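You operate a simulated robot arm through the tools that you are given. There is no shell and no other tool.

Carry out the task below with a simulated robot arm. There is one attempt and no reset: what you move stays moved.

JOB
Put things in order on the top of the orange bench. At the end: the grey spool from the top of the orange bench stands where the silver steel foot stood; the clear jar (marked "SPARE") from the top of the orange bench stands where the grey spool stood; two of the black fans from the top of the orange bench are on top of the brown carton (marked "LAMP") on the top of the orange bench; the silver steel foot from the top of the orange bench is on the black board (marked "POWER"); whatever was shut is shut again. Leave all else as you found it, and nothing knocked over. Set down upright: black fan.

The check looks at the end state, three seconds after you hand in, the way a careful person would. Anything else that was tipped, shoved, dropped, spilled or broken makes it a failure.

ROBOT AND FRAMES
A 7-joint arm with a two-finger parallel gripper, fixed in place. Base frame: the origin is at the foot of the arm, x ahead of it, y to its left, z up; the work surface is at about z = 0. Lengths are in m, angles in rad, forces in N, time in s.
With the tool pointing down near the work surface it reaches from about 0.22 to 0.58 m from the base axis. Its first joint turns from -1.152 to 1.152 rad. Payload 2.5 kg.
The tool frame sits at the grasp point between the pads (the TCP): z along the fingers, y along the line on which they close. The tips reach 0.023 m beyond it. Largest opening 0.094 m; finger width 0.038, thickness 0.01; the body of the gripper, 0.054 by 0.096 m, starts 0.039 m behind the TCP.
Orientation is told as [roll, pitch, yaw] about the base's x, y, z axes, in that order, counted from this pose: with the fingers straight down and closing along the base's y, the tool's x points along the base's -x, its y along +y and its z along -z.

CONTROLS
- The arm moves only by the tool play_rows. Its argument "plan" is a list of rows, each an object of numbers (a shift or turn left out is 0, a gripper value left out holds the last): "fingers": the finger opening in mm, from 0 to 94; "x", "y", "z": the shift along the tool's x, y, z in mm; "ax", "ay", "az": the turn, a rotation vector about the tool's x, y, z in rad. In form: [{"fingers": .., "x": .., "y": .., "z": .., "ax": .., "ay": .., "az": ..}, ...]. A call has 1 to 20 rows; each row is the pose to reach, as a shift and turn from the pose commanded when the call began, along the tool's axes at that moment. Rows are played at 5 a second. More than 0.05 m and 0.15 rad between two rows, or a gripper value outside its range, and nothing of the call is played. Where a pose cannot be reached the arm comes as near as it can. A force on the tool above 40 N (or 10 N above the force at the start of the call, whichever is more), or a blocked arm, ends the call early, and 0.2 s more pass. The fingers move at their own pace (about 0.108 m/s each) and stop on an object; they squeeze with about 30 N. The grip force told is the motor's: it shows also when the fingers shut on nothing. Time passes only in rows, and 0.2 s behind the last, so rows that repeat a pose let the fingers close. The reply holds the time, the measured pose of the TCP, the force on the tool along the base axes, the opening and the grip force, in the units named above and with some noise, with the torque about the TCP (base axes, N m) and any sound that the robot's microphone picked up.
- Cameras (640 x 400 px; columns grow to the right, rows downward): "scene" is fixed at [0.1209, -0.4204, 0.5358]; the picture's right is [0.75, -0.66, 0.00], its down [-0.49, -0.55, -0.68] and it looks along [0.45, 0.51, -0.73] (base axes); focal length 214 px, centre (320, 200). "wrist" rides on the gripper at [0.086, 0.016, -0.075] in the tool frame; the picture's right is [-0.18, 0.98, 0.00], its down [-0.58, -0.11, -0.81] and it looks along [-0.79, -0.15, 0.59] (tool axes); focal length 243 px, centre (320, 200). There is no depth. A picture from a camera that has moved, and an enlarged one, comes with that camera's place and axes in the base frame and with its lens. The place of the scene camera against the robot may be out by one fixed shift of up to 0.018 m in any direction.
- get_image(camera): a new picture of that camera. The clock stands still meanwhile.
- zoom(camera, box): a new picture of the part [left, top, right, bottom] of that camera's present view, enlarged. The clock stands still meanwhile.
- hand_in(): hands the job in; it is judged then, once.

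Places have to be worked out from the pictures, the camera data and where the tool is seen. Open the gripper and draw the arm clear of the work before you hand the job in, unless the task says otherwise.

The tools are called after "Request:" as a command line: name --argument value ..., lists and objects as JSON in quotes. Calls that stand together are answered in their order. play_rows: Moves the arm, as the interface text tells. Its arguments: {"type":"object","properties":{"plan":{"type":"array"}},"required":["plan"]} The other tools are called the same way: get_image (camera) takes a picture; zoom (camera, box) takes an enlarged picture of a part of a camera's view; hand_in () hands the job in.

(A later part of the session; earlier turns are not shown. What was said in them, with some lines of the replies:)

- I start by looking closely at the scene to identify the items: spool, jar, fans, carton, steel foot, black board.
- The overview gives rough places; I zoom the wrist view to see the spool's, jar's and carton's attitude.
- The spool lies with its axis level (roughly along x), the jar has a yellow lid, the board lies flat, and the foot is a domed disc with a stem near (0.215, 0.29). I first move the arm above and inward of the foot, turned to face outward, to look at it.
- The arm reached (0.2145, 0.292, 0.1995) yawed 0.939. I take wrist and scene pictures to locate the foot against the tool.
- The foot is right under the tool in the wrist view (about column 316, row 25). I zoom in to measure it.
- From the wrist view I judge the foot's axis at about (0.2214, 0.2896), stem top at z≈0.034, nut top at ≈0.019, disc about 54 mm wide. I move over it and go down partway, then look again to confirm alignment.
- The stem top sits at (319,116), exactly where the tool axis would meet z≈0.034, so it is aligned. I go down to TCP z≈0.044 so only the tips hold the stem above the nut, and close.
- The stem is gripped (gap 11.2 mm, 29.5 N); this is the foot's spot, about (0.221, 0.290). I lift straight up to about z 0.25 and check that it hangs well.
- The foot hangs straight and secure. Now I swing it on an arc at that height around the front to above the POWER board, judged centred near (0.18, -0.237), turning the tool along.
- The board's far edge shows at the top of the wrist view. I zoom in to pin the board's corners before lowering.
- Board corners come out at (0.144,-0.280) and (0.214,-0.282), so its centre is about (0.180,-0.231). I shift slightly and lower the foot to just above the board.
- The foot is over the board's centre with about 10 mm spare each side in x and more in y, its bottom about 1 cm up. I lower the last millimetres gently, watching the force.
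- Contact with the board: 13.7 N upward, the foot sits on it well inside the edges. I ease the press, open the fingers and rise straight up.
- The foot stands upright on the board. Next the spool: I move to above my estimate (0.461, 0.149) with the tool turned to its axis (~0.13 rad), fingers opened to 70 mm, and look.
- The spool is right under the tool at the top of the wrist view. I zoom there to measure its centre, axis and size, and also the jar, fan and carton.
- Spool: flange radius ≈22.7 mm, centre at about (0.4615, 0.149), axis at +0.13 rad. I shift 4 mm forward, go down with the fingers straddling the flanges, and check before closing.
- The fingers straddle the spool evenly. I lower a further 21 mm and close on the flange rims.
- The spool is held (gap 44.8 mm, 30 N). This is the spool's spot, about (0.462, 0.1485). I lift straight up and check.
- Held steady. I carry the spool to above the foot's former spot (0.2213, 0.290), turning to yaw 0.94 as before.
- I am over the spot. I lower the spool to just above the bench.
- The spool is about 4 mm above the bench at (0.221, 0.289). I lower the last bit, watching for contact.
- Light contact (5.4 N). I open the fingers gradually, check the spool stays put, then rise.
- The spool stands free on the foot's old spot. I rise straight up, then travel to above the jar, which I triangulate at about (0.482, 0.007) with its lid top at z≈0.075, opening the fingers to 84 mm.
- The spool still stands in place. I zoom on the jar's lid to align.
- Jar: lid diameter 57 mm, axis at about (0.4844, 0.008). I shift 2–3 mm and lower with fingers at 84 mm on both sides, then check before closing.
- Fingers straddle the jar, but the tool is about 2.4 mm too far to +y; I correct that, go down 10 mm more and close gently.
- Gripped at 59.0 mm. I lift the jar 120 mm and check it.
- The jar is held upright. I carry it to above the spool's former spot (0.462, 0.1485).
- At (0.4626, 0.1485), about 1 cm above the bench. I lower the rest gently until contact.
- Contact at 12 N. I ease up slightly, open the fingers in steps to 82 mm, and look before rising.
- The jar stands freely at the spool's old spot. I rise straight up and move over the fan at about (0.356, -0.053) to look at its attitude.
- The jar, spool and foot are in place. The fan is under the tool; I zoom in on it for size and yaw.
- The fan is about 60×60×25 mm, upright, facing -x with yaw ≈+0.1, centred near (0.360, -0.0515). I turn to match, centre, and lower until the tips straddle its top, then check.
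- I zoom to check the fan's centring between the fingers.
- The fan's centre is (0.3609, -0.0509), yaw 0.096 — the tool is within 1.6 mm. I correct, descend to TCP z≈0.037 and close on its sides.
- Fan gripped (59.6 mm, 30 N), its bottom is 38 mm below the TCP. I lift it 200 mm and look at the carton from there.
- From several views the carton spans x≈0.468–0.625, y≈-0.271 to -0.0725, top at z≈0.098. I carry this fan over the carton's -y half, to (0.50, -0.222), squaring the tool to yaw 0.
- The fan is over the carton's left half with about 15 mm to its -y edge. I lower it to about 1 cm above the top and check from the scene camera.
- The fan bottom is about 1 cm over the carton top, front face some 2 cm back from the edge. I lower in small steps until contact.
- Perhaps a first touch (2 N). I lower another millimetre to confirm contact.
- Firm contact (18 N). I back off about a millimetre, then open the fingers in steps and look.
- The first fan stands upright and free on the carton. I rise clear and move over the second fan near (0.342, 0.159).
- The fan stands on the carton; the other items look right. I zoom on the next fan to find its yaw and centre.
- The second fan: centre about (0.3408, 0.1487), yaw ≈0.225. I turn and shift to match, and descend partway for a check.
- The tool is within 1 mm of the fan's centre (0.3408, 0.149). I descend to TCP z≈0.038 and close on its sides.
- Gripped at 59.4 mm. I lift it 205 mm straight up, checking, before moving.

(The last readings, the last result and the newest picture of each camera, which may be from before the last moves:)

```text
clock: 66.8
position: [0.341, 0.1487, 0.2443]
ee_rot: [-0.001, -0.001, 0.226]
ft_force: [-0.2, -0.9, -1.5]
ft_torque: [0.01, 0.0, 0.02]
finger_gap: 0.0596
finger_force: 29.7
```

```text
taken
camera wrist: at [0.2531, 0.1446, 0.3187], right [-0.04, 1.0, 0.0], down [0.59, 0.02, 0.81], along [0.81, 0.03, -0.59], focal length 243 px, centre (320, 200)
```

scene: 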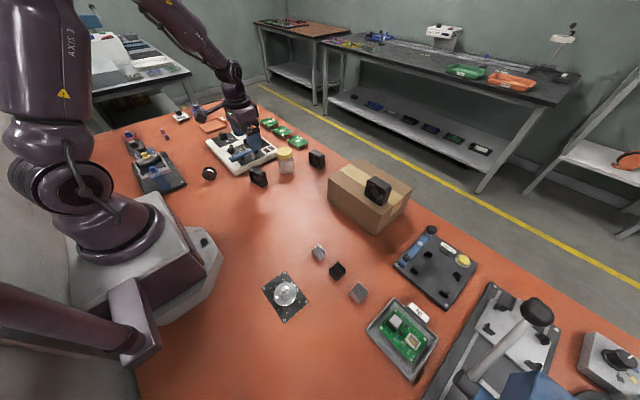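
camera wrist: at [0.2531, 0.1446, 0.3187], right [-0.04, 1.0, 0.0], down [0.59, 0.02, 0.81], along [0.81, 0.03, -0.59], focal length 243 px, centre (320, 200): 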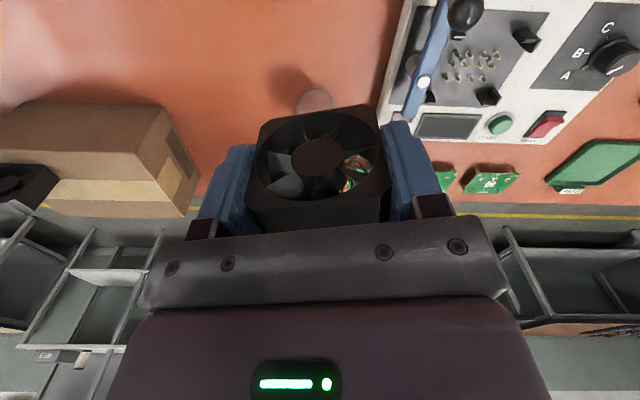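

Held well. I carry it to above the carton's +y half at (0.50, -0.115), squaring to yaw 0.

Request:
play_rows --plan '[{"fingers": 50, "x": -12, "y": -36.5, "az": 0.0283}, {"x": -24.1, "y": -73.1, "az": 0.0565}, {"x": -36.1, "y": -109.6, "az": 0.0848}, {"x": -48.2, "y": -146.2, "az": 0.113}, {"x": -60.2, "y": -182.7, "az": 0.1413}, {"x": -72.3, "y": -219.3, "az": 0.1695}, {"x": -84.3, "y": -255.8, "az": 0.1978}, {"x": -96.4, "y": -292.4, "az": 0.226}, {"x": -96.4, "y": -292.4, "az": 0.226}]'

Request:
get_image --camera "wrist"

Request:
zoom --camera "scene" --box '[290, 90, 450, 250]'

```text
clock: 68.8
position: [0.4976, -0.1137, 0.2434]
ee_rot: [0.001, 0.002, -0.001]
ft_force: [0.0, 0.0, -0.1]
ft_torque: [-0.02, 0.01, -0.01]
finger_gap: 0.0595
finger_force: 30.0
```

```text
taken
camera wrist: at [0.4124, -0.0999, 0.3182], right [0.18, 0.98, 0.0], down [0.58, -0.11, 0.81], along [0.79, -0.15, -0.59], focal length 243 px, centre (320, 200)
```

wrist: 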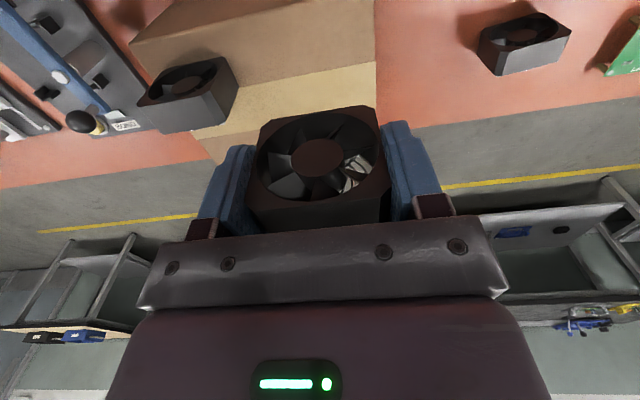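

```text
2.50 times, centred on (370, 170) of scene
camera zoom: at [0.1208, -0.4204, 0.5358], right [0.75, -0.66, 0.0], down [-0.49, -0.55, -0.68], along [0.45, 0.51, -0.73], focal length 536 px, centre (195, 275)
```

zoom: 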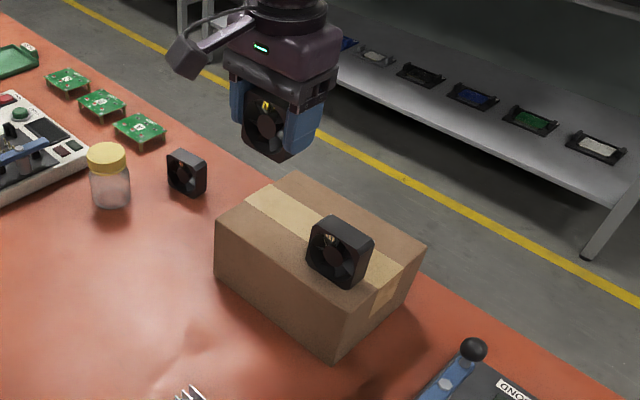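

The fan is over the carton's right half with ~15 mm to its +y edge and well clear of the first fan. I lower to about 1 cm above the top.

Request:
play_rows --plan '[{"fingers": 50, "z": 25}, {"z": 50}, {"z": 75}, {"z": 90}, {"z": 96}, {"z": 96}]'

Request:
get_image --camera "wrist"

Request:
zoom --camera "scene" --box '[310, 120, 430, 240]'

```text
clock: 70.2
position: [0.4998, -0.1151, 0.1468]
ee_rot: [0.001, 0.002, -0.001]
ft_force: [0.7, 0.0, -1.1]
ft_torque: [0.01, 0.0, 0.01]
finger_gap: 0.0594
finger_force: 29.8
```

```text
taken
camera wrist: at [0.4128, -0.1005, 0.2214], right [0.18, 0.98, 0.0], down [0.58, -0.11, 0.81], along [0.79, -0.15, -0.59], focal length 243 px, centre (320, 200)
```

wrist: 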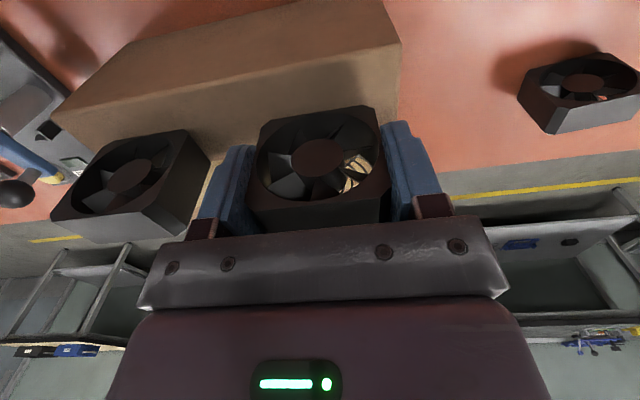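

```text
3.33 times, centred on (370, 180) of scene
camera zoom: at [0.1209, -0.4204, 0.5358], right [0.75, -0.66, 0.0], down [-0.49, -0.55, -0.68], along [0.45, 0.51, -0.73], focal length 715 px, centre (153, 267)
```

zoom: 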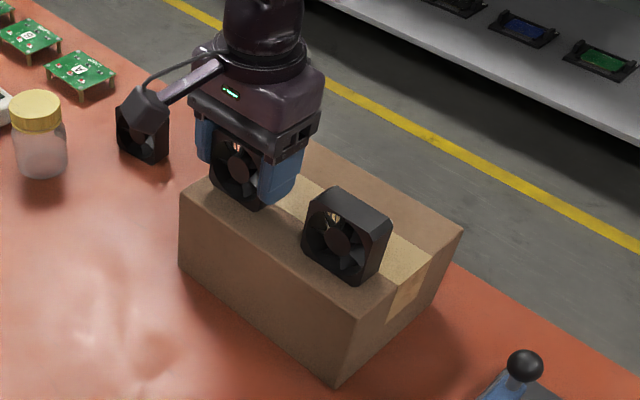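

Clear of the first fan and the edges. I lower in small steps until contact.

Request:
play_rows --plan '[{"fingers": 50, "z": 4}, {"z": 7}, {"z": 8.5}, {"z": 9.5}, {"z": 9.5}]'

```text
clock: 71.4
position: [0.4995, -0.1148, 0.1395]
ee_rot: [0.0, -0.003, -0.002]
ft_force: [-3.5, 0.0, 15.4]
ft_torque: [0.14, 0.2, -0.03]
finger_gap: 0.0597
finger_force: 29.7
```

Contact (15 N). I back off a millimetre and open the fingers in steps.

Request:
play_rows --plan '[{"fingers": 50, "z": -0.6}, {"z": -1.0}, {"fingers": 62, "z": -1.0}, {"fingers": 66, "z": -1.0}, {"fingers": 72, "z": -1.0}, {"fingers": 76, "z": -1.0}, {"fingers": 76, "z": -1.0}]'

Request:
get_image --camera "wrist"

Request:
zoom --camera "scene" --box '[310, 120, 430, 240]'

```text
clock: 73.0
position: [0.4984, -0.1143, 0.1381]
ee_rot: [-0.001, 0.0, 0.001]
ft_force: [0.3, -0.1, 0.2]
ft_torque: [0.0, 0.03, -0.01]
finger_gap: 0.0762
finger_force: 0.0
```

```text
taken
camera wrist: at [0.4123, -0.0997, 0.2139], right [0.18, 0.98, 0.0], down [0.58, -0.11, 0.81], along [0.79, -0.15, -0.59], focal length 243 px, centre (320, 200)
```

wrist: 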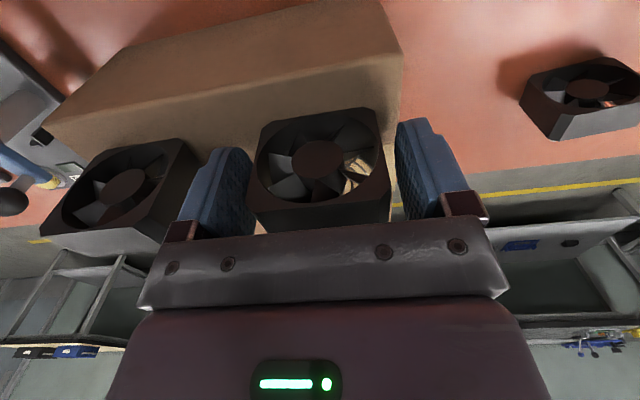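

```text
3.33 times, centred on (370, 180) of scene
camera zoom: at [0.1209, -0.4204, 0.5358], right [0.75, -0.66, 0.0], down [-0.49, -0.55, -0.68], along [0.45, 0.51, -0.73], focal length 715 px, centre (153, 267)
```

zoom: 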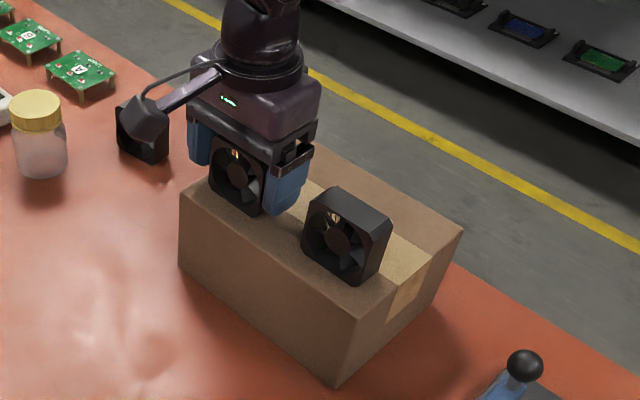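

The second fan stands free. I rise straight up and draw the arm back to about its starting place, fingers open.

Request:
play_rows --plan '[{"fingers": 76, "z": -10}, {"z": -40}, {"z": -80}, {"z": -120}, {"z": -160}, {"z": -190}, {"fingers": 90, "x": 12, "y": 33, "z": -190}, {"x": 25, "y": 66, "z": -190}, {"x": 37, "y": 100, "z": -190}, {"x": 50, "y": 133, "z": -190}, {"x": 62, "y": 166, "z": -190}, {"x": 74, "y": 200, "z": -190}, {"x": 86, "y": 233, "z": -190}, {"x": 86, "y": 233, "z": -190}]'

Request:
get_image --camera "scene"

Request:
get_image --camera "wrist"

Request:
zoom --camera "scene" --box '[100, 80, 340, 230]'

Request:
zoom --camera "scene" --box '[230, 140, 430, 330]'

```text
clock: 76.0
position: [0.4139, 0.1179, 0.3303]
ee_rot: [0.0, -0.001, 0.0]
ft_force: [0.6, -0.3, -0.6]
ft_torque: [-0.01, 0.02, 0.03]
finger_gap: 0.0898
finger_force: 0.1
```

```text
taken
```

scene: 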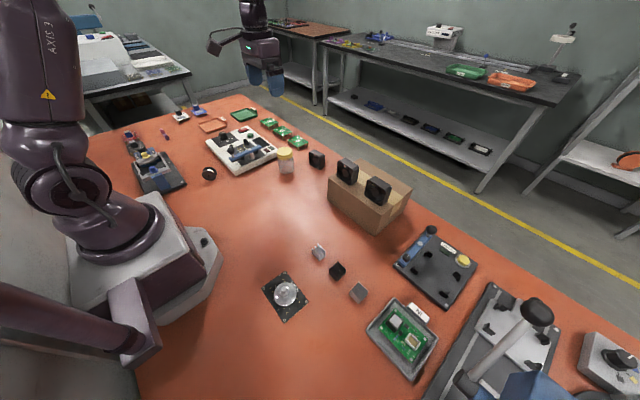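

```text
taken
camera wrist: at [0.3281, 0.1329, 0.4051], right [0.18, 0.98, 0.0], down [0.58, -0.11, 0.81], along [0.79, -0.15, -0.59], focal length 243 px, centre (320, 200)
```

wrist: 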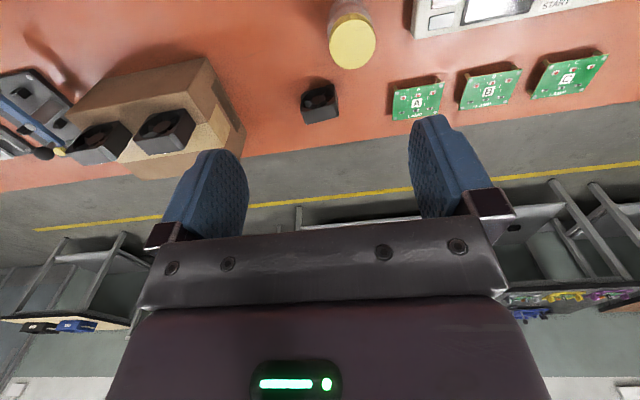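

```text
2.67 times, centred on (220, 155) of scene
camera zoom: at [0.1209, -0.4203, 0.5358], right [0.75, -0.66, 0.0], down [-0.49, -0.55, -0.68], along [0.45, 0.51, -0.73], focal length 572 px, centre (587, 320)
```

zoom: 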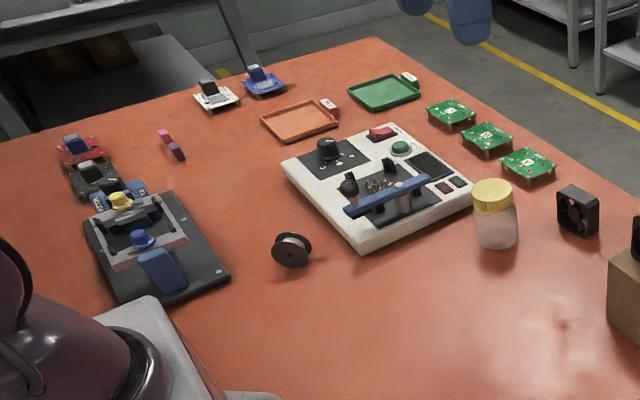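

```text
2.11 times, centred on (330, 235) of scene
camera zoom: at [0.1209, -0.4203, 0.5358], right [0.75, -0.66, 0.0], down [-0.49, -0.55, -0.68], along [0.45, 0.51, -0.73], focal length 452 px, centre (299, 126)
```

zoom: 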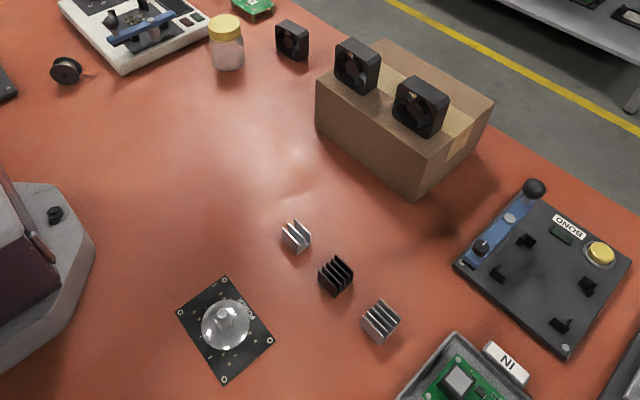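

The final views show everything as wanted. The foot is on the POWER board, the spool is on the foot's old spot, and the jar is on the spool's old spot. Two fans stand upright on the carton, nothing else has moved, and the arm is clear with its fingers open. I hand in.

Request:
hand_in

```text
The job is handed in.
```

The job is handed in, and the last pictures showed every item where the task wanted it. I don't have the check's result.

- **Silver steel foot:** it stands upright on the black POWER board, near its centre, with its disc inside the board's edges.
- **Grey spool:** it stands where the foot stood, at about (0.221, 0.289). It rests on its flange rims with the axis level, as I found it, though turned to a different heading.
- **Clear jar:** it stands upright where the spool stood, at about (0.462, 0.149), with its lid on.
- **Black fans:** two stand upright on the brown carton, side by side and about 15 mm in from its left and right edges. The third fan is untouched.
- **Everything else:** nothing was opened, and I saw nothing else shoved or knocked over. The arm is back near its starting place with the fingers open.
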